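You operate a simulated robot arm through the tools that you are given. There is no shell and no other tool.

You are at the controls of a simulated two-armed robot. One attempt, no reset.

JOB
Stop mill three at 3 passes, then switch its pump and water off.
Fine: the counter ends on 3; the shaft stands still before its two water valves are shut; leave the other controls as they are.
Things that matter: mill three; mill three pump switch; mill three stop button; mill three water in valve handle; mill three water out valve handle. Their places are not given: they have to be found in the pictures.

It is judged by the outcome, as a careful person would: the job done as asked, and still so three seconds after it is handed in. It fails if anything else is knocked over, pushed out of place, dropped, spilled or broken.

ROBOT AND FRAMES
Two 6-joint arms with two-finger grippers on one trunk that stands fixed in place. Base frame: the origin is at the foot of the trunk, x ahead of it, y to its left, z up. Lengths are in mm, angles in rad, forces in N, time in s.
The left shoulder is at [30, 178, 988], the right one opposite. With the tool pointing down near the work surface each hand reaches from about 600 to 660 mm from the base axis, measured 20 degrees to its own side. Payload 2.54 kg a hand.
The tool frame of a hand sits at the grasp point between the pads (the TCP): z along the fingers, y along the line on which they close. The tips reach 30 mm beyond it. The gripper opens to 116 mm. The gripper's body begins 95 mm behind the TCP.
Orientation is told as [roll, pitch, yaw] about the base's x, y, z axes, in that order, counted from this pose: with the fingers straight down and closing along the base's y, the tool's x points along the base's -x, its y along +y and its z along -z.

CONTROLS
- The arms move only by the tool move_arm. It takes "left_increments", "right_increments" or both (then of equal length, played together; a hand with none holds still); each is a list of rows, each a list of 3 entries, a list of its own where there are three numbers: the turn, a rotation vector about the tool's x, y, z in rad, then the shift along the tool's x, y, z in mm, then the opening, from 0 (shut) to 1 (fully open). In form: [[[wx, wy, wz], [tx, ty, tz], claw], ...]. A call has 1 to 20 rows; each row shifts and turns the commanded pose from where the row before left it, along the tool's axes as they then stand. Each row takes 0.2 s and may step no farther than 50 mm and 0.15 rad from the row before; otherwise, or with a gripper value out of range, the whole call is refused. A pose out of reach is approached as far as the arm can. The call stops where the force on the tool passes 40 N (or 10 N more than at its start, if that is more) or the arm is blocked; 0.2 s more then pass. The fingers move at their own pace (about 153 mm/s each) and stop on an object; they squeeze with about 43 N. The grip force told is the motor's: it shows also when the fingers shut on nothing. Time passes only in rows, and 0.2 s behind the last, so rows that do not move let the fingers close. The reply holds the time, the measured pose of the TCP, the force on the tool along the base axes, the opening and the grip force, in the units named above and with some noise, with the torque about the TCP (base axes, N m) and any sound that the robot's microphone picked up.
- Cameras (640 x 400 px; columns grow to the right, rows downward): "scene" is now at [39.6, 24.5, 1718.7]; the picture's right is [0.19, -0.98, 0.00], its down [-0.73, -0.14, -0.66] and it looks along [0.65, 0.13, -0.75] (base axes); focal length 362 px, centre (320, 200). "left" rides on the left gripper at [69, 15, -122] in its tool frame; the picture's right is [-0.21, 0.98, 0.00], its down [-0.83, -0.18, -0.53] and it looks along [-0.52, -0.11, 0.85] (tool axes); focal length 251 px, centre (320, 200). "right" rides on the right gripper at [69, -15, -122] in its tool frame; the picture's right is [0.21, 0.98, 0.00], its down [-0.83, 0.18, -0.53] and it looks along [-0.52, 0.11, 0.85] (tool axes); focal length 251 px, centre (320, 200).
- capture(camera): a new picture of that camera. No time passes.
- move_column(by): slides the trunk up (or, below 0, down) by that many mm; the arms and the scene camera ride with it, the base frame stays. It gives what a move gives, with no picture.
- head_to(pan, tilt): turns the head with the scene camera to pan (to the left, within 2.496 rad either way) and tilt (down, from -0.506 to 1.204), counted from straight ahead of the robot. It gives what a move gives.
- locate(camera, pixels): for up to 12 pixels [column, row] of the newest picture of that camera ("zoom" is the newest enlarged one), the place [x, y, z] in the base frame of the surface seen there, good to about 2 mm, but the place of the scene camera against the robot may be out by one fixed shift of up to 18 mm in any direction. No time passes.
- enlarge(camera, box): a new picture of the part [left, top, right, bottom] of that camera's present view, enlarged. No time passes.
- hand_in(): hands the job in; it is judged then, once.

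Leave the grippers open and the arms clear of the work at the hand-in unless told otherwise.

The tools are called after "Call:" as name(argument=value, ...) on one line, values as JSON. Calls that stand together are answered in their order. move_arm: Moves the arms, as the interface text tells. Its arguments: {"type":"object","properties":{"left_increments":{"type":"array"},"right_increments":{"type":"array"}},"required":[]} The other tools are called the same way: move_column (by) slides the trunk up or down; head_to (pan, tilt) turns the head that bears the scene camera; capture (camera) takes a picture; locate (camera, pixels) gives the place of the surface under pixels of a picture; enlarge (camera, box) takes an enlarged picture of a part of a camera's view; hand_in () hands the job in.

At the start:

```text
clock: 0.0
left_eef_pos: [447.1, 238.5, 1337.9]
left_tcp_rot: [0.001, 0.001, 0.0]
left_force: [0.2, 0.3, -0.1]
left_torque: [0.02, 0.01, 0.0]
left_width: 115.8
left_grip_force: 0.1
right_eef_pos: [487.1, -181.8, 1331.2]
right_tcp_rot: [0.0, -0.001, 0.001]
right_force: [-0.1, -0.4, -0.5]
right_torque: [-0.02, 0.06, 0.02]
right_width: 116.0
right_grip_force: 0.2
trunk travel left (down, up): [-200.0, 340.0]
head pan, tilt: [0.195, 0.846]
```

scene: 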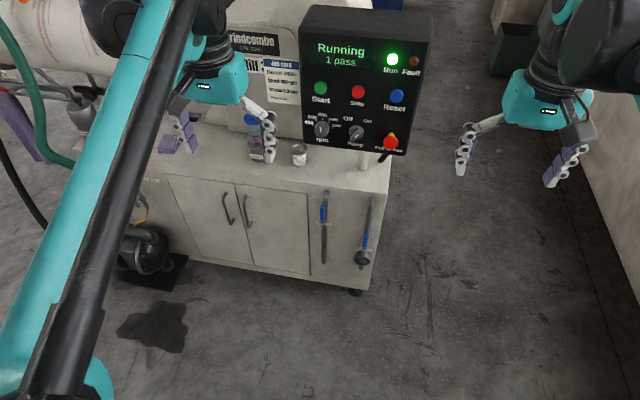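
right: 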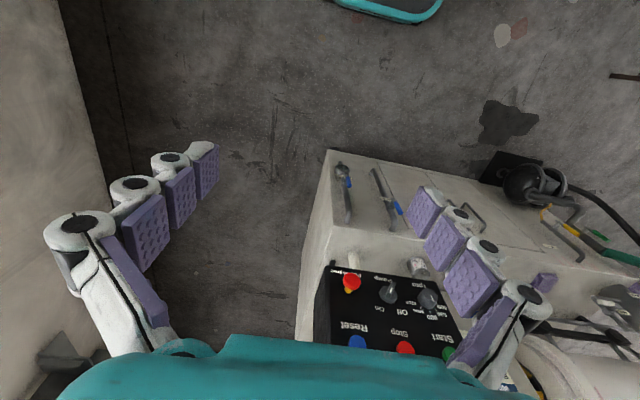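
left: 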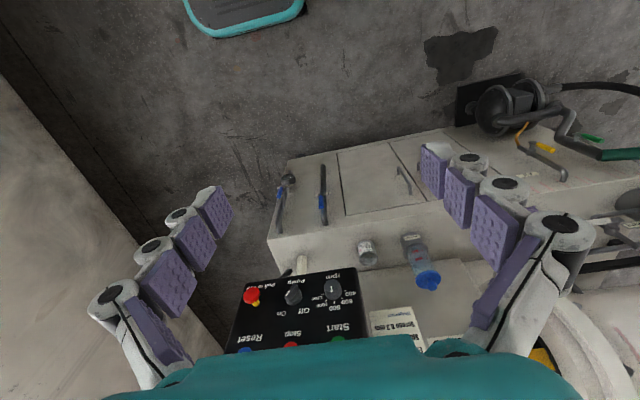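

I see a control panel reading "Running / 1 pass" with Start, Stop, Reset, knobs and two blue-handled valves on the cabinet front (about 324,225 and 365,235). I'll look closer before anything moves.

Call:
enlarge(camera="scene", box=[290, 0, 440, 160])

Call:
enlarge(camera="scene", box=[300, 170, 400, 300])

Call:
enlarge(camera="scene", box=[220, 20, 310, 180])

```text
2.50 times, centred on (365, 80) of scene
```

zoom: 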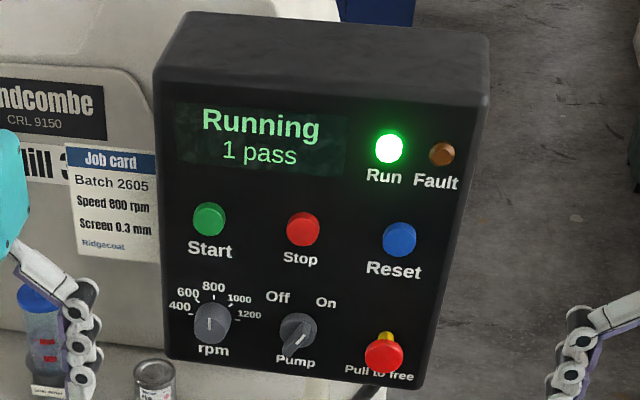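

```text
3.08 times, centred on (350, 235) of scene
```

zoom: 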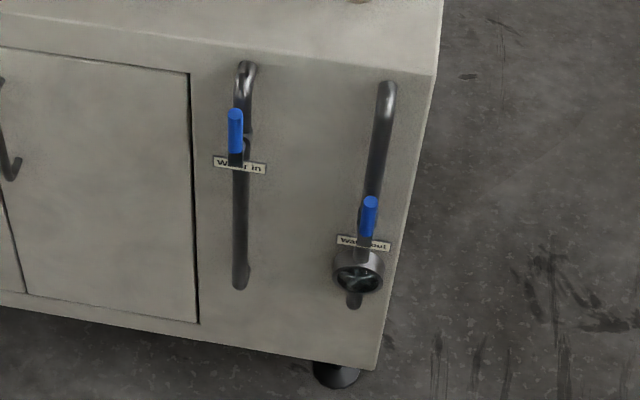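

```text
2.50 times, centred on (265, 100) of scene
```

zoom: 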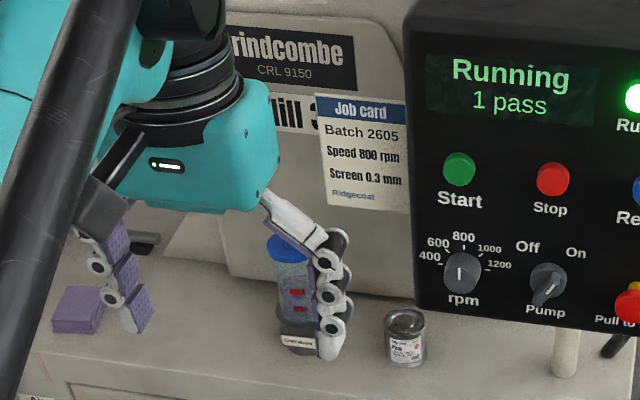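

The panel is labelled Mill 3, pump pointer toward "On", valves labelled Water in and Water out. I'll locate the controls both in the scene view and the wrist views, to find the scene camera's fixed shift.

Call:
enlarge(camera="right", box=[310, 140, 470, 360])

Call:
enlarge(camera="left", box=[220, 150, 380, 360])

Call:
locate(camera="scene", pixels=[[320, 88], [358, 92], [397, 97], [322, 129], [356, 132], [390, 141], [305, 50], [340, 150], [324, 212], [366, 239], [299, 150], [270, 150]])

Call:
locate(camera="right", pixels=[[352, 283], [388, 290], [427, 298], [357, 342], [405, 347], [447, 352], [349, 182], [398, 208], [330, 300]])

Call:
locate(camera="left", pixels=[[251, 296], [293, 293], [332, 288], [245, 350], [291, 346], [338, 340], [280, 195], [324, 202], [301, 263]])

```text
1.82 times, centred on (390, 250) of right
```

zoom: 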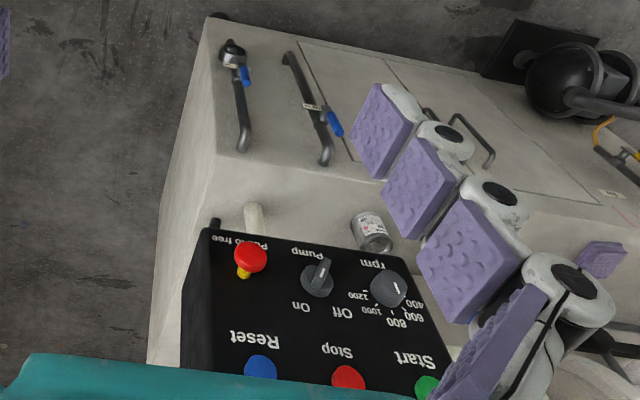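

```text
1.90 times, centred on (300, 255) of left
```

zoom: 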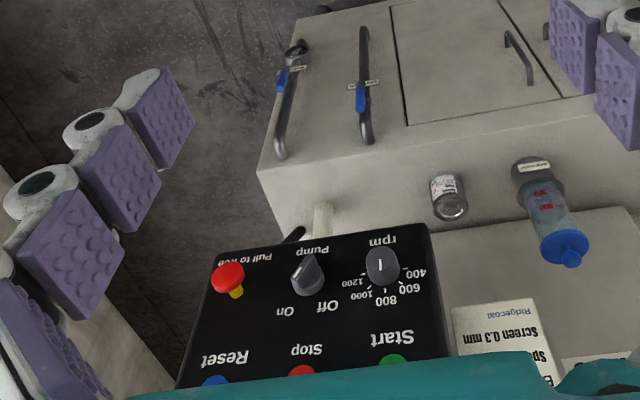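

```text
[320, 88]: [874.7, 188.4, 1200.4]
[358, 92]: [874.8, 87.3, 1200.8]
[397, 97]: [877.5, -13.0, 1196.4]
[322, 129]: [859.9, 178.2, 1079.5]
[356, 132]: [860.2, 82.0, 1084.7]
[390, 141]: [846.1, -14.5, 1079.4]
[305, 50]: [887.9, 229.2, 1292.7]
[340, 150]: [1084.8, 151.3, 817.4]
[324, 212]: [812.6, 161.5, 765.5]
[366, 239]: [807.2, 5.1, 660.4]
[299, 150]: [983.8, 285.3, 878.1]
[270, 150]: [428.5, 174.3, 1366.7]
```

```text
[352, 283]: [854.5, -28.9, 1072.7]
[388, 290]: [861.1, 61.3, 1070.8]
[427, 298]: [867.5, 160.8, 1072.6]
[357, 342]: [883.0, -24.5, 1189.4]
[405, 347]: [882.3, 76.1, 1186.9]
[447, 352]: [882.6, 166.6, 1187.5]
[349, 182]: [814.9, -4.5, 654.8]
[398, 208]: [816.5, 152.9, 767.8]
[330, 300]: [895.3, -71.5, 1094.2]
```

```text
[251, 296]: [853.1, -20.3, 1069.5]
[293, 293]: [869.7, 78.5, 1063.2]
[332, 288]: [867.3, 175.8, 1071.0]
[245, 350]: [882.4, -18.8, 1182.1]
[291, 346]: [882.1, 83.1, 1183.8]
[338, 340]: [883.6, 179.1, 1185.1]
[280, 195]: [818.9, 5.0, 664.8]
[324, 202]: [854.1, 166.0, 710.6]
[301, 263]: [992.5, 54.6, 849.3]
```

Wrist views place Stop near [882, 80, 1185], and the scene view is off by a small fixed shift. I'll enlarge the valves and the pump switch further to see how they turn.

Call:
enlarge(camera="scene", box=[305, 180, 345, 220])

Call:
enlarge(camera="scene", box=[345, 220, 385, 270])

Call:
enlarge(camera="right", box=[320, 150, 420, 240])

Call:
enlarge(camera="left", box=[260, 150, 350, 240])

Call:
enlarge(camera="left", box=[225, 255, 375, 355])

Call:
enlarge(camera="scene", box=[300, 75, 420, 160])

```text
10.00 times, centred on (325, 200) of scene
```

zoom: 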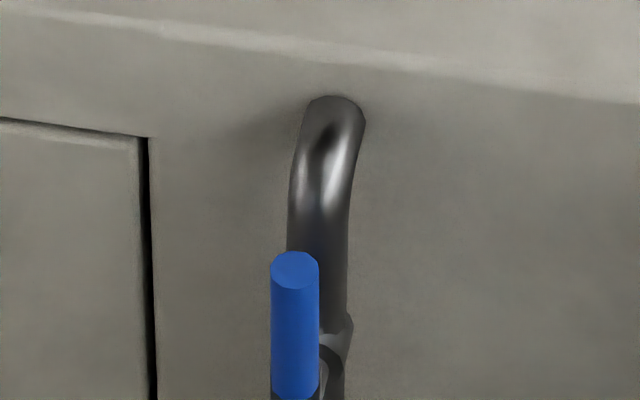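

```text
8.00 times, centred on (365, 245) of scene
```

zoom: 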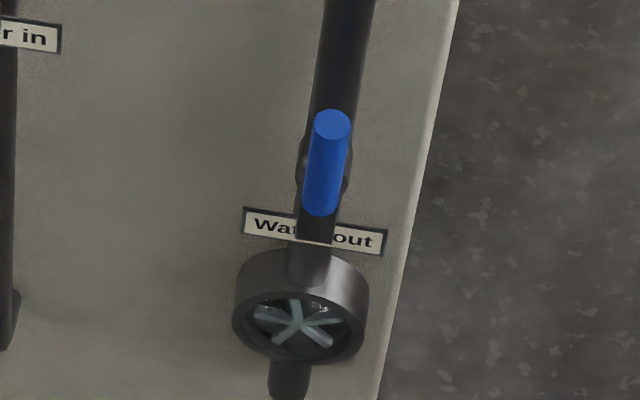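

```text
4.44 times, centred on (370, 195) of right
```

zoom: 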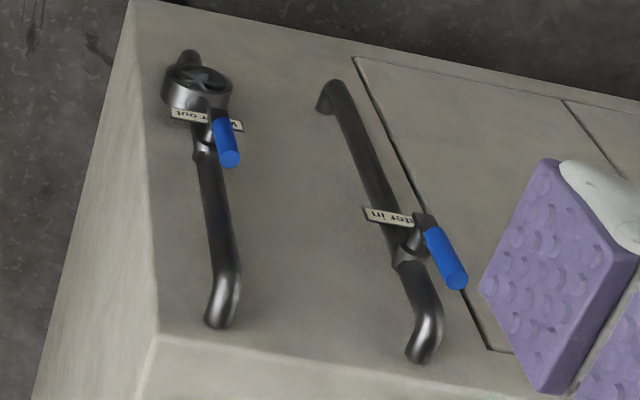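

```text
4.44 times, centred on (305, 195) of left
```

zoom: 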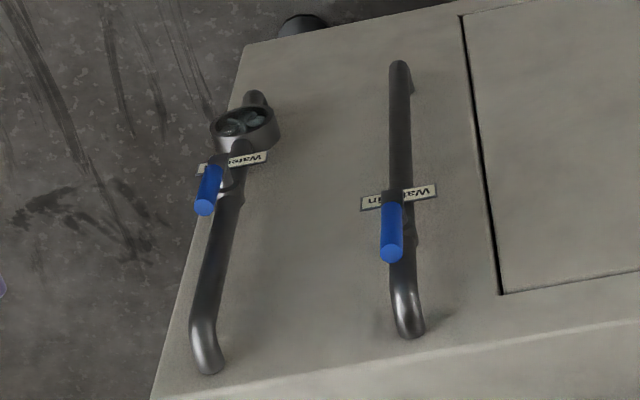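

```text
4.00 times, centred on (300, 305) of left
```

zoom: 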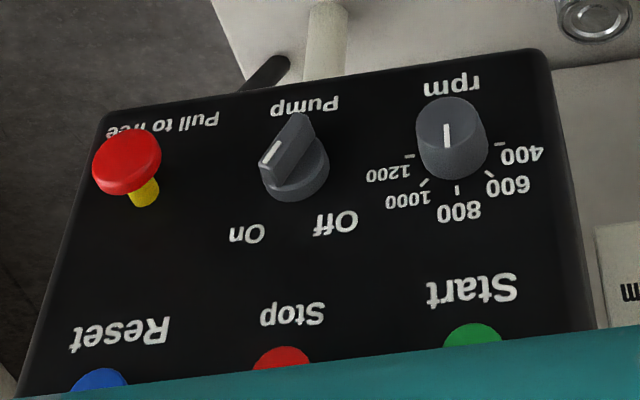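

```text
4.71 times, centred on (360, 118) of scene
```

zoom: 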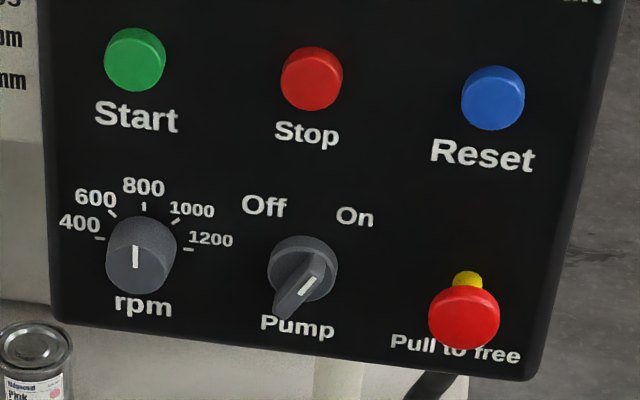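

The pump pointer is at On (white mark upper right); both valve levers lie along their pipes (open). I'll measure the panel face and the levers from the enlarged views.

Call:
locate(camera="zoom", pixels=[[220, 60], [220, 170], [400, 60], [400, 180], [80, 160], [560, 200], [311, 78], [320, 265], [300, 290], [280, 315], [285, 250], [463, 310]])

Call:
enlarge(camera="left", box=[260, 150, 350, 240])

```text
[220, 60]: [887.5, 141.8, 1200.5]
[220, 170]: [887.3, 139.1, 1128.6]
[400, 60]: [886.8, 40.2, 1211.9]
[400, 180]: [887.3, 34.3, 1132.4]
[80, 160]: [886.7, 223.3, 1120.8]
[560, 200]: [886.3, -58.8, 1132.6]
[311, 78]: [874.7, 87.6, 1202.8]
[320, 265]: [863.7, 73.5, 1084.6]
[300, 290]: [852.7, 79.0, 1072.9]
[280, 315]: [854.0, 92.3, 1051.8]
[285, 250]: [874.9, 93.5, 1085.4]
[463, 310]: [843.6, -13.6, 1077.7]
```

```text
4.44 times, centred on (305, 195) of left
```

zoom: 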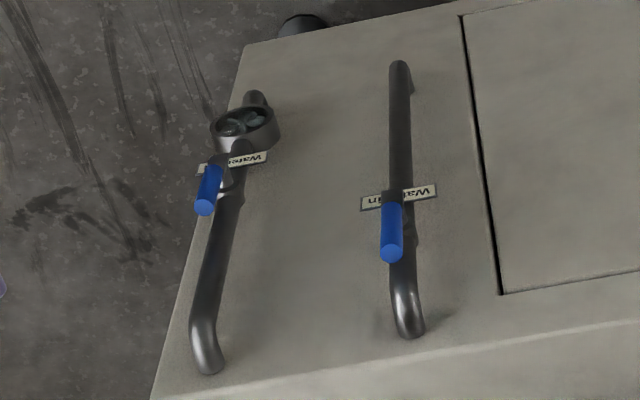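

The panel face is vertical; Stop protrudes about 12 mm, the pump's grip bar about 34 mm. Now the valve levers in the left-hand enlarged view.

Call:
locate(camera="zoom", pixels=[[391, 253], [391, 225], [393, 196], [393, 180], [400, 230], [404, 290], [205, 208], [210, 185], [240, 150], [215, 280], [340, 250], [395, 120]])

Call:
enlarge(camera="right", box=[320, 150, 420, 240])

```text
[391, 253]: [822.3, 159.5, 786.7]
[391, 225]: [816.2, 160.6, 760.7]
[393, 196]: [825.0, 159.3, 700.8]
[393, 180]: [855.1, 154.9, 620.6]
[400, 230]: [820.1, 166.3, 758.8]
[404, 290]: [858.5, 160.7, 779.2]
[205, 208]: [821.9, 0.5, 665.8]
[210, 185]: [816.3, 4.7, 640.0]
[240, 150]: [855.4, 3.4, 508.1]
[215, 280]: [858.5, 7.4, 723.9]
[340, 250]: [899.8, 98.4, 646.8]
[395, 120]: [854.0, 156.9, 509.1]
```

```text
4.44 times, centred on (370, 195) of right
```

zoom: 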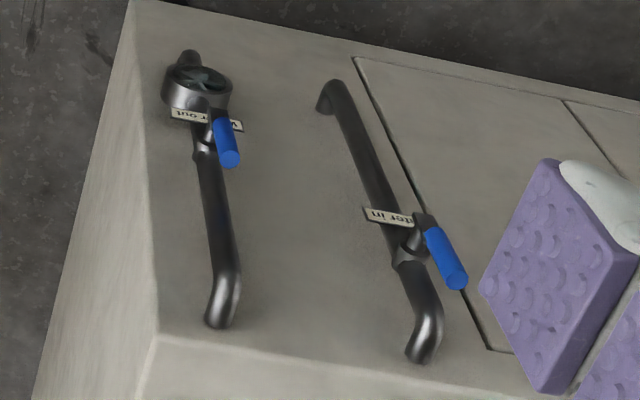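

Water-in lever top is near [822, 160, 787]; its pivot is lower. I'll confirm in the right-hand view.

Call:
locate(camera="zoom", pixels=[[455, 284], [445, 260], [432, 235], [424, 221], [411, 238], [400, 250], [232, 161], [225, 140], [218, 117], [210, 128], [203, 148], [200, 90]])

Call:
enlarge(camera="right", box=[340, 170, 420, 220])

```text
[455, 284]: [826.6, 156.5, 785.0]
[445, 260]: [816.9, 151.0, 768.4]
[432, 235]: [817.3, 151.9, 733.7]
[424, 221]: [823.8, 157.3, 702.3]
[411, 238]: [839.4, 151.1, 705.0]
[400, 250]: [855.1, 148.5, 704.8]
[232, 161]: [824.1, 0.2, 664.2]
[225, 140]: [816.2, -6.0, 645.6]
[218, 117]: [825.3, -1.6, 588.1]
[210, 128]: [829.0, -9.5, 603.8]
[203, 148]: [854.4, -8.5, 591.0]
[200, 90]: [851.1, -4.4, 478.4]
```

```text
8.00 times, centred on (380, 195) of right
```

zoom: 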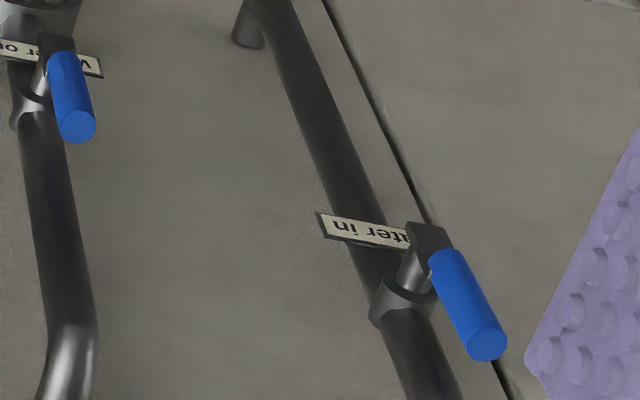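

I'll compare label centres (Stop, Pump, Reset, Start text, lever caps) in scene and left views to pin the scene camera's shift.

Call:
locate(camera="scene", pixels=[[357.2, 104], [355.1, 145.2], [394.4, 108.2], [320.9, 100], [322.5, 206.8], [366.5, 235.2], [357.9, 92.1]])

Call:
locate(camera="left", pixels=[[293, 333.8], [296, 281.2], [250, 338.2], [337.5, 327.5], [320.0, 206.9], [279.1, 196.8]])

```text
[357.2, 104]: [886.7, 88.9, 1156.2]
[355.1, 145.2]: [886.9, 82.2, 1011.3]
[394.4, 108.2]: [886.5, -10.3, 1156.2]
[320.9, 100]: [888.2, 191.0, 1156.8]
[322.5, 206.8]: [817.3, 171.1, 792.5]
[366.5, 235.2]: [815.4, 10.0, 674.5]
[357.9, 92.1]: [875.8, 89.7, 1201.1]
```

```text
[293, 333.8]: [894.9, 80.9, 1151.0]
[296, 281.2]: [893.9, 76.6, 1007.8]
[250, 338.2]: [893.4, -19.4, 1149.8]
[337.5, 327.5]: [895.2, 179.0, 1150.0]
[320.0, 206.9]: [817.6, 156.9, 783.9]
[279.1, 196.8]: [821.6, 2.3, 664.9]
```

Scene readings need about [+7.5, −9, −6] added; so Stop's face is about [883, 80, 1196]. I'll swing the left hand to point forward (pitch −90°) while closing the fingers and advancing to about x=667, well short of the panel.

Call:
move_arm(left_increments=[[[0, -0.1428, 0], [-19.8, 0, 2.8], 0], [[0, -0.1428, 0], [-19.2, 0, 5.6], 0], [[0, -0.1428, 0], [-18.2, 0, 8.3], 0], [[0, -0.1428, 0], [-16.8, 0, 10.8], 0], [[0, -0.1428, 0], [-15.1, 0, 13.1], 0], [[0, -0.1428, 0], [-13.1, 0, 15.1], 0], [[0, -0.1428, 0], [-10.8, 0, 16.8], 0], [[0, -0.1428, 0], [-8.3, 0, 18.2], 0], [[0, -0.1428, 0], [-5.6, 0, 19.2], 0], [[0, -0.1428, 0], [-2.8, 0, 19.8], 0], [[0, -0.1428, 0], [0, 0, 20], 0]])

Call:
capture(camera="scene")

```text
clock: 2.4
left_eef_pos: [666.8, 239.0, 1305.2]
left_tcp_rot: [0.556, -1.57, -0.554]
left_force: [-0.4, 0.3, 0.0]
left_torque: [0.01, -0.01, -0.04]
left_width: 0.0
left_grip_force: 28.3
right_eef_pos: [488.3, -182.3, 1329.5]
right_tcp_rot: [0.0, 0.001, 0.0]
right_force: [0.8, -0.8, -0.3]
right_torque: [-0.02, 0.02, -0.01]
right_width: 116.2
right_grip_force: 0.0
trunk travel left (down, up): [-200.0, 340.0]
head pan, tilt: [0.195, 0.846]
```

```text
taken
```

scene: 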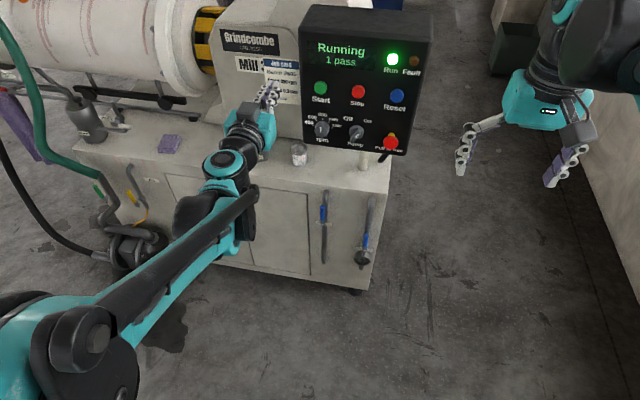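

Hand is pointing forward at [667, 239, 1305]; display still "1 pass". I'll bring the closed fingertips in front of Stop, stopping about 30 mm short.

Call:
move_arm(left_increments=[[[0, 0, 0], [18.2, -26.5, 26], 0], [[0, 0, 0], [18.2, -26.5, 26], 0], [[0, 0, 0], [18.2, -26.5, 26], 0], [[0, 0, 0], [18.2, -26.5, 26], 0], [[0, 0, 0], [18.2, -26.5, 26], 0], [[0, 0, 0], [18.2, -26.5, 26], 0]])

Call:
capture(camera="scene")

Call:
capture(camera="left")

```text
clock: 3.8
left_eef_pos: [822.5, 79.1, 1195.9]
left_tcp_rot: [0.406, -1.568, -0.405]
left_force: [0.6, -0.7, 0.7]
left_torque: [0.0, -0.02, -0.01]
left_width: 0.2
left_grip_force: 28.6
right_eef_pos: [487.0, -183.1, 1328.8]
right_tcp_rot: [0.0, 0.001, 0.0]
right_force: [-0.4, -0.5, 0.3]
right_torque: [0.01, 0.01, 0.0]
right_width: 116.0
right_grip_force: 0.2
trunk travel left (down, up): [-200.0, 340.0]
head pan, tilt: [0.195, 0.846]
```

```text
taken
```

scene: 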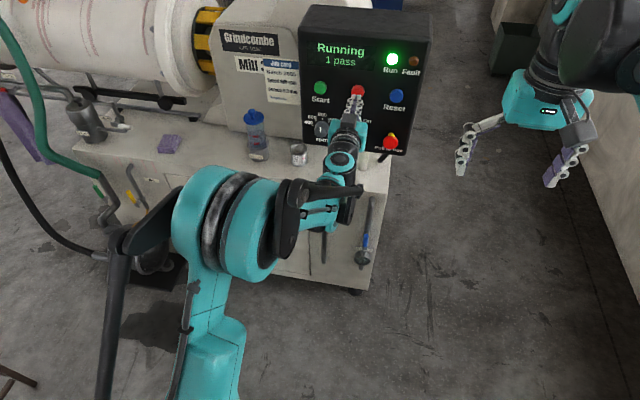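

```text
taken
```

left: 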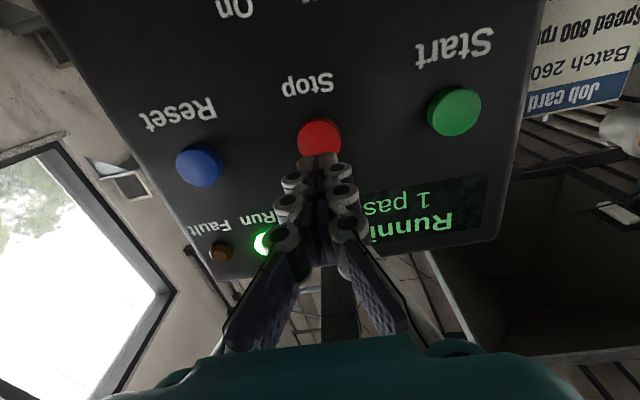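

Fingertips point at the Stop button (319, 139 in the left view). Still "1 pass". I check the alignment and wait a little.

Call:
locate(camera="left", pixels=[[319, 139], [302, 140], [337, 140], [319, 122], [318, 160]])

Call:
move_arm(left_increments=[[[0, 0, 0], [0, 0, 0], 0], [[0, 0, 0], [0, 0, 0], 0], [[0, 0, 0], [0, 0, 0], 0], [[0, 0, 0], [0, 0, 0], 0], [[0, 0, 0], [0, 0, 0], 0], [[0, 0, 0], [0, 0, 0], 0], [[0, 0, 0], [0, 0, 0], 0], [[0, 0, 0], [0, 0, 0], 0], [[0, 0, 0], [0, 0, 0], 0], [[0, 0, 0], [0, 0, 0], 0]])

Call:
enlarge(camera="scene", box=[290, 20, 440, 120])

```text
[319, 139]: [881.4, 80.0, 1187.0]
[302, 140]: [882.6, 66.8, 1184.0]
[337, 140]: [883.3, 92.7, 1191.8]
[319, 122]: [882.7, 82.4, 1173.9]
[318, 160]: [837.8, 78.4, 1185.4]
```

```text
clock: 6.0
left_eef_pos: [820.4, 79.7, 1197.8]
left_tcp_rot: [0.1, -1.569, -0.1]
left_force: [-0.4, 0.6, -0.2]
left_torque: [-0.01, -0.02, 0.01]
left_width: 0.0
left_grip_force: 29.0
right_eef_pos: [487.0, -182.8, 1330.3]
right_tcp_rot: [0.0, 0.0, -0.001]
right_force: [-0.2, -0.3, 0.3]
right_torque: [-0.02, -0.02, 0.0]
right_width: 116.0
right_grip_force: 0.1
trunk travel left (down, up): [-200.0, 340.0]
head pan, tilt: [0.195, 0.846]
```

```text
4.00 times, centred on (365, 70) of scene
```

zoom: 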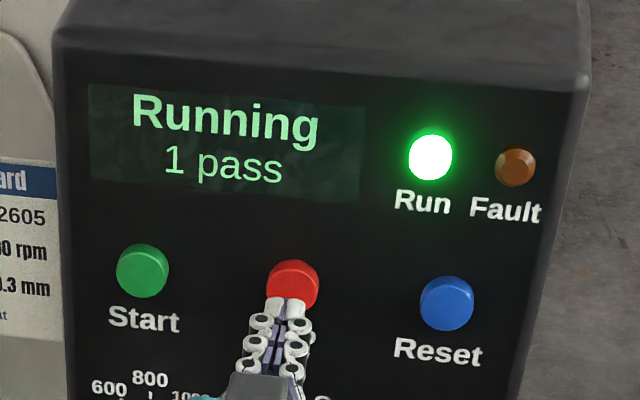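

Still "1 pass" at 6.0 s; the tips sit within a few mm of the button centre. I nudge down 4 mm and keep waiting.

Call:
move_arm(left_increments=[[[0, 0, 0], [4, 0, 0], 0], [[0, 0, 0], [0, 0, 0], 0], [[0, 0, 0], [0, 0, 0], 0], [[0, 0, 0], [0, 0, 0], 0], [[0, 0, 0], [0, 0, 0], 0], [[0, 0, 0], [0, 0, 0], 0], [[0, 0, 0], [0, 0, 0], 0], [[0, 0, 0], [0, 0, 0], 0], [[0, 0, 0], [0, 0, 0], 0], [[0, 0, 0], [0, 0, 0], 0], [[0, 0, 0], [0, 0, 0], 0], [[0, 0, 0], [0, 0, 0], 0]])

Call:
enlarge(camera="scene", box=[290, 20, 440, 120])

Call:
enlarge(camera="scene", box=[0, 0, 300, 180])

```text
clock: 8.6
left_eef_pos: [820.6, 79.5, 1193.4]
left_tcp_rot: [0.093, -1.571, -0.093]
left_force: [0.1, 0.0, 0.7]
left_torque: [0.01, 0.0, -0.01]
left_width: 0.1
left_grip_force: 28.4
right_eef_pos: [487.5, -181.5, 1330.4]
right_tcp_rot: [-0.001, 0.0, 0.001]
right_force: [-0.6, -0.6, -0.3]
right_torque: [0.0, -0.01, 0.03]
right_width: 115.7
right_grip_force: 0.0
trunk travel left (down, up): [-200.0, 340.0]
head pan, tilt: [0.195, 0.846]
```

```text
4.00 times, centred on (365, 70) of scene
```

zoom: 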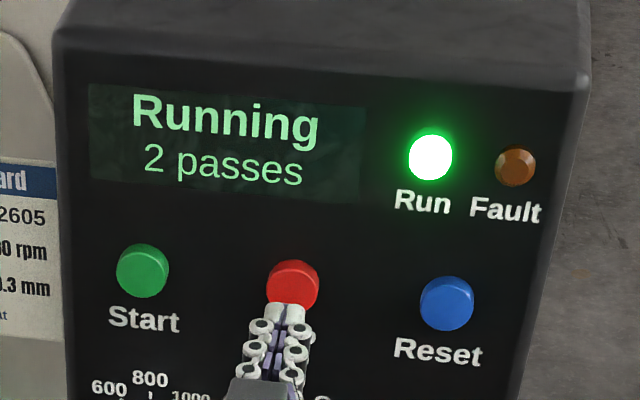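

```text
2.13 times, centred on (150, 90) of scene
```

zoom: 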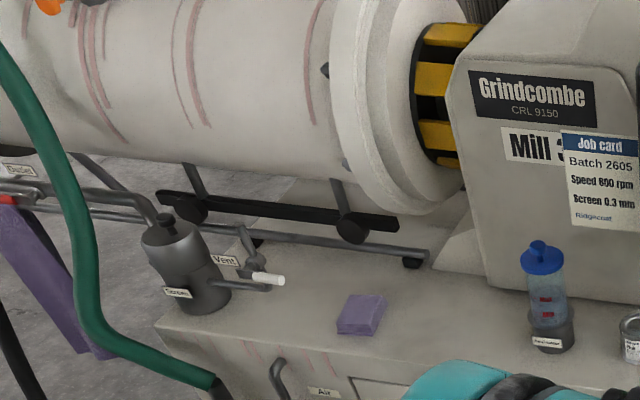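

Now "2 passes" (turned over between 6.0 and 8.6 s). I edge to about 10 mm from the button and wait in short steps.

Call:
move_arm(left_increments=[[[0, 0, 0], [0, 0, 11], 0], [[0, 0, 0], [0, 0, 10], 0], [[0, 0, 0], [0, 0, 0], 0], [[0, 0, 0], [0, 0, 0], 0], [[0, 0, 0], [0, 0, 0], 0]])

Call:
enlarge(camera="scene", box=[290, 20, 440, 120])

Call:
capture(camera="left")

```text
clock: 9.8
left_eef_pos: [841.6, 78.8, 1193.7]
left_tcp_rot: [0.146, -1.573, -0.145]
left_force: [-0.2, -0.8, 0.0]
left_torque: [0.01, 0.01, -0.03]
left_width: 0.1
left_grip_force: 28.6
right_eef_pos: [485.3, -183.1, 1330.4]
right_tcp_rot: [-0.001, 0.0, 0.001]
right_force: [0.1, -0.3, 0.0]
right_torque: [-0.01, 0.02, -0.02]
right_width: 116.2
right_grip_force: 0.0
trunk travel left (down, up): [-200.0, 340.0]
head pan, tilt: [0.195, 0.846]
```

```text
4.00 times, centred on (365, 70) of scene
```

zoom: 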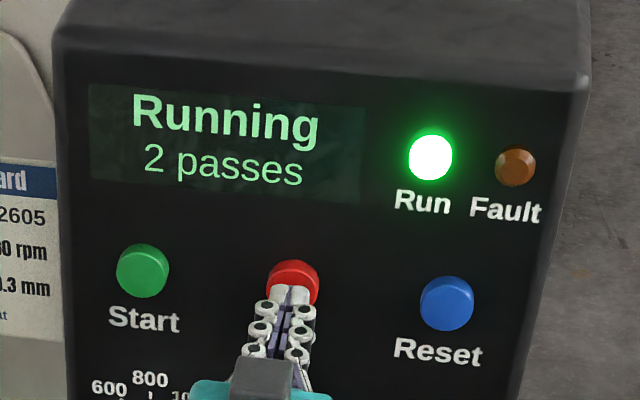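

```text
taken
```

left: 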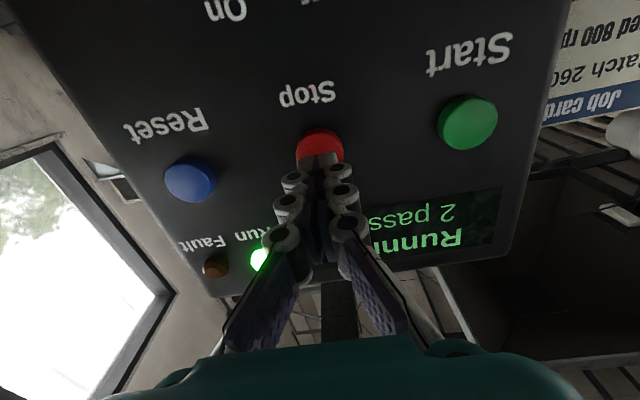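

Tips are about 10 mm off the button. Still 2 passes at 9.8 s; keep waiting in short steps.

Call:
move_arm(left_increments=[[[0, 0, 0], [0, 0, 0], 0], [[0, 0, 0], [0, 0, 0], 0], [[0, 0, 0], [0, 0, 0], 0], [[0, 0, 0], [0, 0, 0], 0], [[0, 0, 0], [0, 0, 0], 0], [[0, 0, 0], [0, 0, 0], 0]])

Call:
enlarge(camera="scene", box=[290, 20, 440, 120])

```text
clock: 11.2
left_eef_pos: [843.0, 79.4, 1193.3]
left_tcp_rot: [0.053, -1.571, -0.051]
left_force: [0.5, 0.8, 0.2]
left_torque: [0.02, 0.0, 0.0]
left_width: 0.4
left_grip_force: 28.9
right_eef_pos: [487.3, -181.9, 1330.6]
right_tcp_rot: [-0.001, -0.001, 0.001]
right_force: [-0.2, 0.3, 0.8]
right_torque: [0.0, 0.01, 0.0]
right_width: 116.0
right_grip_force: 0.1
trunk travel left (down, up): [-200.0, 340.0]
head pan, tilt: [0.195, 0.846]
```

```text
4.00 times, centred on (365, 70) of scene
```

zoom: 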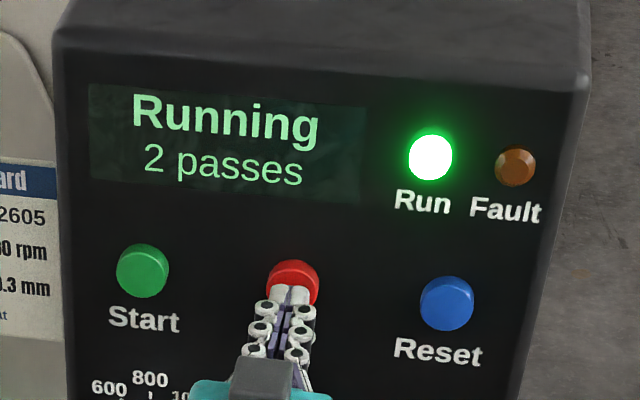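

Still 2 passes at 11.2 s. Waiting on.

Call:
move_arm(left_increments=[[[0, 0, 0], [0, 0, 0], 0], [[0, 0, 0], [0, 0, 0], 0], [[0, 0, 0], [0, 0, 0], 0], [[0, 0, 0], [0, 0, 0], 0], [[0, 0, 0], [0, 0, 0], 0], [[0, 0, 0], [0, 0, 0], 0]])

Call:
enlarge(camera="scene", box=[290, 20, 440, 120])

```text
clock: 12.6
left_eef_pos: [842.0, 80.3, 1193.0]
left_tcp_rot: [0.119, -1.57, -0.124]
left_force: [-0.2, 0.4, -0.2]
left_torque: [-0.02, -0.03, 0.01]
left_width: 0.0
left_grip_force: 28.6
right_eef_pos: [486.2, -182.5, 1329.8]
right_tcp_rot: [0.0, 0.001, -0.001]
right_force: [-0.1, 0.0, 0.2]
right_torque: [0.0, 0.01, -0.03]
right_width: 116.2
right_grip_force: 0.1
trunk travel left (down, up): [-200.0, 340.0]
head pan, tilt: [0.195, 0.846]
```

```text
4.00 times, centred on (365, 70) of scene
```

zoom: 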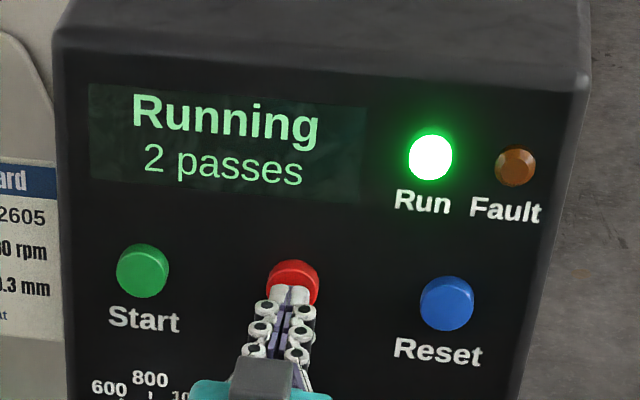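

Still 2 passes at 12.6 s. Waiting on.

Call:
move_arm(left_increments=[[[0, 0, 0], [0, 0, 0], 0], [[0, 0, 0], [0, 0, 0], 0], [[0, 0, 0], [0, 0, 0], 0], [[0, 0, 0], [0, 0, 0], 0], [[0, 0, 0], [0, 0, 0], 0], [[0, 0, 0], [0, 0, 0], 0]])

Call:
enlarge(camera="scene", box=[290, 20, 440, 120])

```text
clock: 14.0
left_eef_pos: [842.1, 78.5, 1192.1]
left_tcp_rot: [0.056, -1.571, -0.055]
left_force: [0.3, -0.9, -0.2]
left_torque: [-0.01, -0.04, -0.01]
left_width: 0.0
left_grip_force: 28.3
right_eef_pos: [486.8, -182.2, 1330.2]
right_tcp_rot: [0.0, -0.001, 0.001]
right_force: [0.2, -0.4, 0.1]
right_torque: [-0.01, -0.02, -0.01]
right_width: 116.0
right_grip_force: 0.1
trunk travel left (down, up): [-200.0, 340.0]
head pan, tilt: [0.195, 0.846]
```

```text
4.00 times, centred on (365, 70) of scene
```

zoom: 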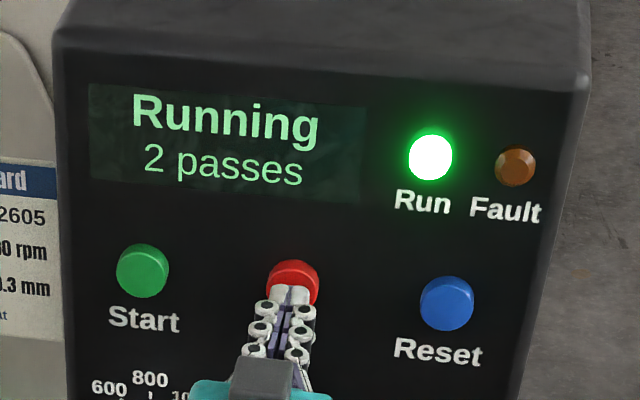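

Still 2 passes at 14.0 s. Waiting on in 1.4 s steps.

Call:
move_arm(left_increments=[[[0, 0, 0], [0, 0, 0], 0], [[0, 0, 0], [0, 0, 0], 0], [[0, 0, 0], [0, 0, 0], 0], [[0, 0, 0], [0, 0, 0], 0], [[0, 0, 0], [0, 0, 0], 0], [[0, 0, 0], [0, 0, 0], 0]])

Call:
enlarge(camera="scene", box=[290, 20, 440, 120])

```text
clock: 15.4
left_eef_pos: [842.4, 79.9, 1193.2]
left_tcp_rot: [0.119, -1.571, -0.118]
left_force: [0.2, 0.4, 0.4]
left_torque: [-0.02, -0.01, 0.02]
left_width: 0.0
left_grip_force: 28.3
right_eef_pos: [486.1, -182.1, 1331.4]
right_tcp_rot: [0.0, 0.001, 0.0]
right_force: [0.6, -0.7, 0.5]
right_torque: [-0.02, -0.01, -0.01]
right_width: 115.9
right_grip_force: 0.1
trunk travel left (down, up): [-200.0, 340.0]
head pan, tilt: [0.195, 0.846]
```

```text
4.00 times, centred on (365, 70) of scene
```

zoom: 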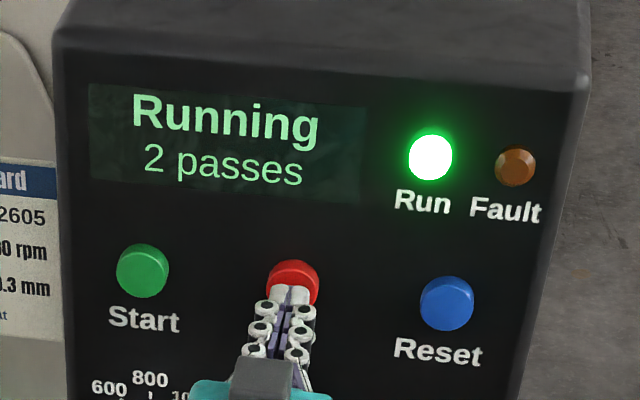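

Still 2 passes at 15.4 s, so a pass takes more than ~7 s. I keep stepping.

Call:
move_arm(left_increments=[[[0, 0, 0], [0, 0, 0], 0], [[0, 0, 0], [0, 0, 0], 0], [[0, 0, 0], [0, 0, 0], 0], [[0, 0, 0], [0, 0, 0], 0], [[0, 0, 0], [0, 0, 0], 0], [[0, 0, 0], [0, 0, 0], 0], [[0, 0, 0], [0, 0, 0], 0]])

Call:
enlarge(camera="scene", box=[290, 20, 440, 120])

```text
clock: 17.0
left_eef_pos: [841.5, 80.1, 1193.7]
left_tcp_rot: [0.055, -1.57, -0.056]
left_force: [-0.1, 0.1, 0.8]
left_torque: [0.0, 0.01, 0.0]
left_width: 0.1
left_grip_force: 28.5
right_eef_pos: [485.9, -182.2, 1331.2]
right_tcp_rot: [0.0, 0.0, 0.0]
right_force: [0.1, -0.2, 1.2]
right_torque: [-0.01, 0.01, 0.0]
right_width: 116.0
right_grip_force: 0.1
trunk travel left (down, up): [-200.0, 340.0]
head pan, tilt: [0.195, 0.846]
```

```text
4.00 times, centred on (365, 70) of scene
```

zoom: 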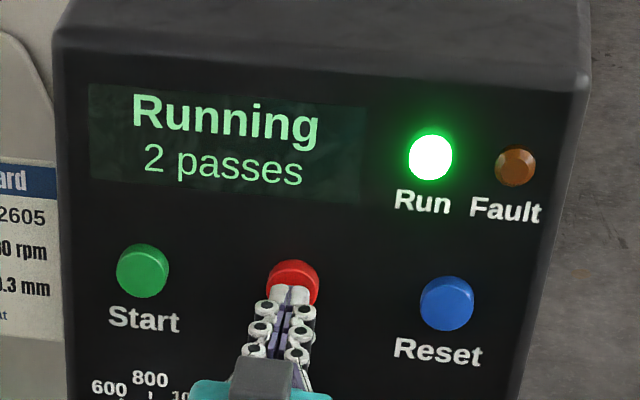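

Still 2 passes at 17.0 s. Waiting on.

Call:
move_arm(left_increments=[[[0, 0, 0], [0, 0, 0], 0], [[0, 0, 0], [0, 0, 0], 0], [[0, 0, 0], [0, 0, 0], 0], [[0, 0, 0], [0, 0, 0], 0], [[0, 0, 0], [0, 0, 0], 0], [[0, 0, 0], [0, 0, 0], 0], [[0, 0, 0], [0, 0, 0], 0]])

Call:
enlarge(camera="scene", box=[290, 20, 440, 120])

```text
clock: 18.6
left_eef_pos: [842.9, 80.0, 1194.0]
left_tcp_rot: [0.054, -1.573, -0.055]
left_force: [0.1, 0.1, -0.3]
left_torque: [-0.01, -0.02, -0.01]
left_width: 0.2
left_grip_force: 28.6
right_eef_pos: [486.5, -181.6, 1330.6]
right_tcp_rot: [0.0, -0.001, -0.001]
right_force: [0.9, -0.5, 0.3]
right_torque: [0.02, -0.04, -0.02]
right_width: 116.0
right_grip_force: 0.1
trunk travel left (down, up): [-200.0, 340.0]
head pan, tilt: [0.195, 0.846]
```

```text
4.00 times, centred on (365, 70) of scene
```

zoom: 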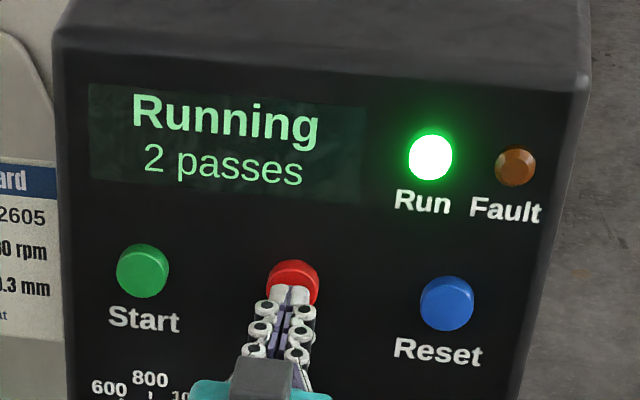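

Still 2 passes at 18.6 s. Waiting on.

Call:
move_arm(left_increments=[[[0, 0, 0], [0, 0, 0], 0], [[0, 0, 0], [0, 0, 0], 0], [[0, 0, 0], [0, 0, 0], 0], [[0, 0, 0], [0, 0, 0], 0], [[0, 0, 0], [0, 0, 0], 0], [[0, 0, 0], [0, 0, 0], 0], [[0, 0, 0], [0, 0, 0], 0], [[0, 0, 0], [0, 0, 0], 0]])

Call:
enlarge(camera="scene", box=[290, 20, 440, 120])

```text
clock: 20.4
left_eef_pos: [841.2, 78.5, 1192.5]
left_tcp_rot: [0.043, -1.572, -0.045]
left_force: [0.2, 0.1, -0.2]
left_torque: [0.0, -0.02, 0.04]
left_width: 0.0
left_grip_force: 28.6
right_eef_pos: [487.2, -182.8, 1331.0]
right_tcp_rot: [0.0, 0.001, 0.0]
right_force: [-1.2, -0.2, -0.6]
right_torque: [-0.03, -0.01, 0.04]
right_width: 116.0
right_grip_force: 0.1
trunk travel left (down, up): [-200.0, 340.0]
head pan, tilt: [0.195, 0.846]
```

```text
4.00 times, centred on (365, 70) of scene
```

zoom: 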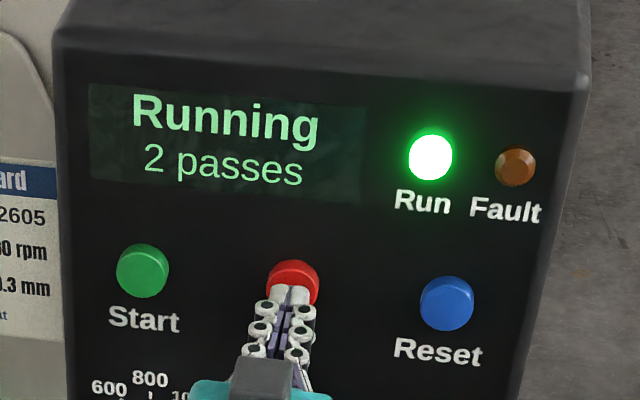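

Still 2 passes at 20.4 s. Waiting on.

Call:
move_arm(left_increments=[[[0, 0, 0], [0, 0, 0], 0], [[0, 0, 0], [0, 0, 0], 0], [[0, 0, 0], [0, 0, 0], 0], [[0, 0, 0], [0, 0, 0], 0], [[0, 0, 0], [0, 0, 0], 0], [[0, 0, 0], [0, 0, 0], 0], [[0, 0, 0], [0, 0, 0], 0], [[0, 0, 0], [0, 0, 0], 0]])

Call:
enlarge(camera="scene", box=[290, 20, 440, 120])

```text
clock: 22.2
left_eef_pos: [841.8, 79.2, 1193.1]
left_tcp_rot: [0.064, -1.57, -0.065]
left_force: [-0.5, -0.5, 0.7]
left_torque: [0.02, -0.02, -0.02]
left_width: 0.0
left_grip_force: 28.3
right_eef_pos: [486.8, -182.2, 1331.9]
right_tcp_rot: [0.001, 0.002, 0.0]
right_force: [-1.5, 0.1, -0.2]
right_torque: [-0.01, 0.01, -0.01]
right_width: 116.0
right_grip_force: 0.1
trunk travel left (down, up): [-200.0, 340.0]
head pan, tilt: [0.195, 0.846]
```

```text
4.00 times, centred on (365, 70) of scene
```

zoom: 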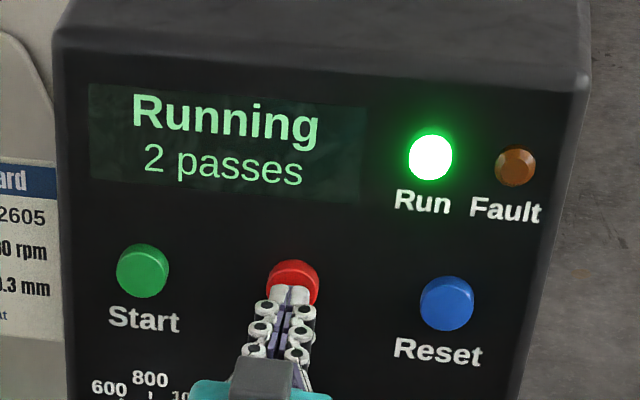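

Still 2 passes at 22.2 s: the pass takes more than 13 s, so 2 s steps are safe.

Call:
move_arm(left_increments=[[[0, 0, 0], [0, 0, 0], 0], [[0, 0, 0], [0, 0, 0], 0], [[0, 0, 0], [0, 0, 0], 0], [[0, 0, 0], [0, 0, 0], 0], [[0, 0, 0], [0, 0, 0], 0], [[0, 0, 0], [0, 0, 0], 0], [[0, 0, 0], [0, 0, 0], 0], [[0, 0, 0], [0, 0, 0], 0], [[0, 0, 0], [0, 0, 0], 0]])

Call:
enlarge(camera="scene", box=[290, 20, 440, 120])

```text
clock: 24.2
left_eef_pos: [841.9, 80.2, 1192.6]
left_tcp_rot: [0.044, -1.571, -0.041]
left_force: [0.2, -0.4, -0.5]
left_torque: [0.0, 0.02, 0.0]
left_width: 0.2
left_grip_force: 28.6
right_eef_pos: [486.3, -181.8, 1330.2]
right_tcp_rot: [0.0, 0.001, 0.0]
right_force: [0.6, 0.3, 0.0]
right_torque: [0.01, -0.02, 0.01]
right_width: 116.0
right_grip_force: 0.1
trunk travel left (down, up): [-200.0, 340.0]
head pan, tilt: [0.195, 0.846]
```

```text
4.00 times, centred on (365, 70) of scene
```

zoom: 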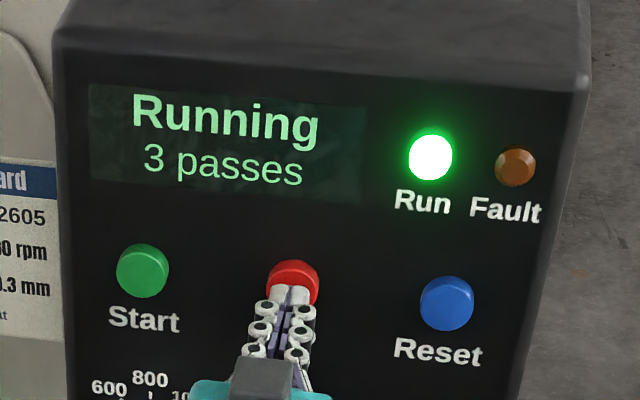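

"3 passes" now. Pressing Stop: 16 mm forward in small rows.

Call:
move_arm(left_increments=[[[0, 0, 0], [0, 0, 9], 0], [[0, 0, 0], [0, 0, 4], 0], [[0, 0, 0], [0, 0, 3], 0]])

Call:
enlarge(camera="scene", box=[290, 20, 440, 120])

```text
clock: 25.0
left_eef_pos: [857.0, 79.8, 1193.6]
left_tcp_rot: [0.407, -1.571, -0.406]
left_force: [-2.1, 0.1, -0.5]
left_torque: [-0.01, 0.03, -0.02]
left_width: 6.0
left_grip_force: 28.6
right_eef_pos: [486.7, -182.0, 1330.8]
right_tcp_rot: [0.002, -0.001, 0.0]
right_force: [0.4, 0.5, -0.4]
right_torque: [0.0, 0.02, -0.03]
right_width: 115.8
right_grip_force: 0.0
trunk travel left (down, up): [-200.0, 340.0]
head pan, tilt: [0.195, 0.846]
heard: click
```

```text
4.00 times, centred on (365, 70) of scene
```

zoom: 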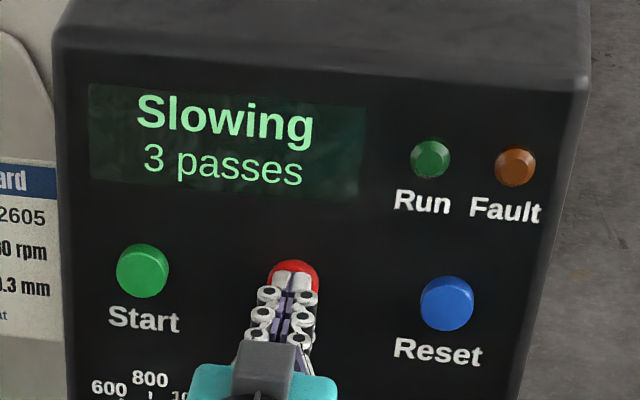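

Click heard; display says "Slowing, 3 passes". I back the left hand off the button straight away, then drop in front of the pump switch at a safe distance to view it.

Call:
move_arm(left_increments=[[[0, 0, 0], [0, 0, -20], 0], [[0, 0, 0], [0, 0, -40], 0], [[0, 0, 0], [0, 0, -47], 0], [[0, 0, 0], [25, 0, 0], 0.3], [[0, 0, 0], [25, 0, 0], 0.3], [[0, 0, 0], [25, 0, 0], 0.3], [[0, 0, 0], [25, 0, 0], 0.3], [[0, 0, 0], [25, 0, 0], 0.3]])

Call:
capture(camera="scene")

Call:
capture(camera="left")

Call:
enlarge(camera="scene", box=[290, 20, 440, 120])

```text
clock: 26.8
left_eef_pos: [751.2, 80.3, 1067.0]
left_tcp_rot: [0.053, -1.568, -0.052]
left_force: [0.4, -0.2, 0.5]
left_torque: [0.01, 0.01, 0.0]
left_width: 34.6
left_grip_force: 0.0
right_eef_pos: [486.8, -181.7, 1330.7]
right_tcp_rot: [0.001, 0.0, 0.0]
right_force: [0.1, 0.5, 0.9]
right_torque: [-0.01, 0.01, 0.03]
right_width: 115.9
right_grip_force: 0.0
trunk travel left (down, up): [-200.0, 340.0]
head pan, tilt: [0.195, 0.846]
```

```text
taken
```

scene: 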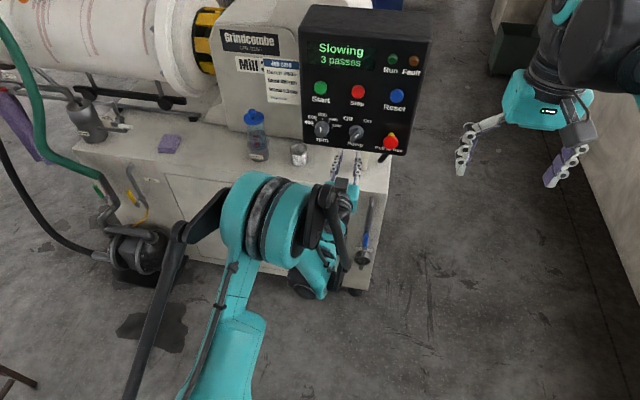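

```text
taken
```

left: 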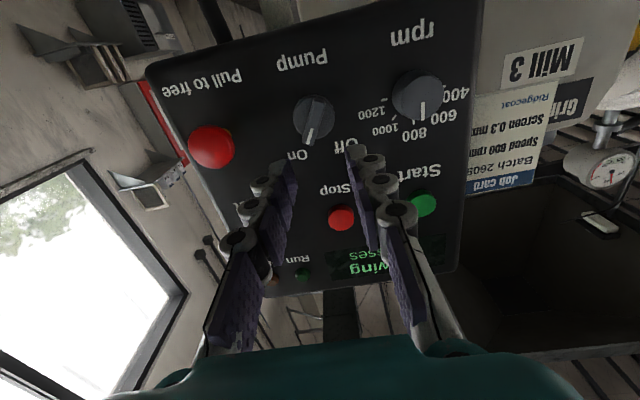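

```text
4.00 times, centred on (365, 70) of scene
```

zoom: 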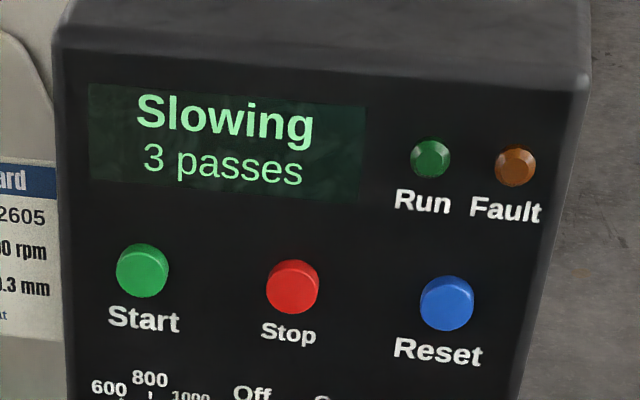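

The counter holds at 3 and the shaft is slowing. I enlarge the left view around the pump switch (315, 120) to find its axis.

Call:
enlarge(camera="left", box=[265, 70, 365, 170])

```text
4.00 times, centred on (315, 120) of left
```

zoom: 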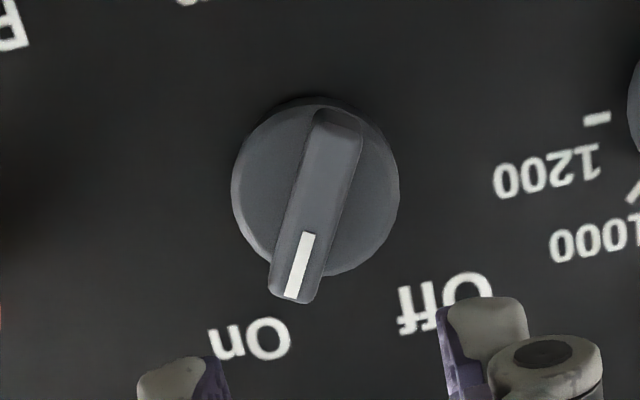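

The switch's bar with white mark toward "On" is clear. I measure its ends, sides and disc rim.

Call:
locate(camera="zoom", pixels=[[335, 120], [292, 292], [300, 265], [314, 205], [295, 200], [338, 210], [240, 185], [393, 185], [315, 105], [350, 262], [250, 340], [440, 300]])

```text
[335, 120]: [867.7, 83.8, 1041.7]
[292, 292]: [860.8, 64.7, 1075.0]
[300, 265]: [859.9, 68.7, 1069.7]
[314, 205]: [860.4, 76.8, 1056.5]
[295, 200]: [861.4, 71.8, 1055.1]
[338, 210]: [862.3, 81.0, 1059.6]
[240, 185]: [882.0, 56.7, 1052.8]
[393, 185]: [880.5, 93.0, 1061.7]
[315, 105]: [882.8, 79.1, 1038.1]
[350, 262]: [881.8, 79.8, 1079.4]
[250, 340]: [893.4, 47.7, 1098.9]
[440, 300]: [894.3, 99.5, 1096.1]
```

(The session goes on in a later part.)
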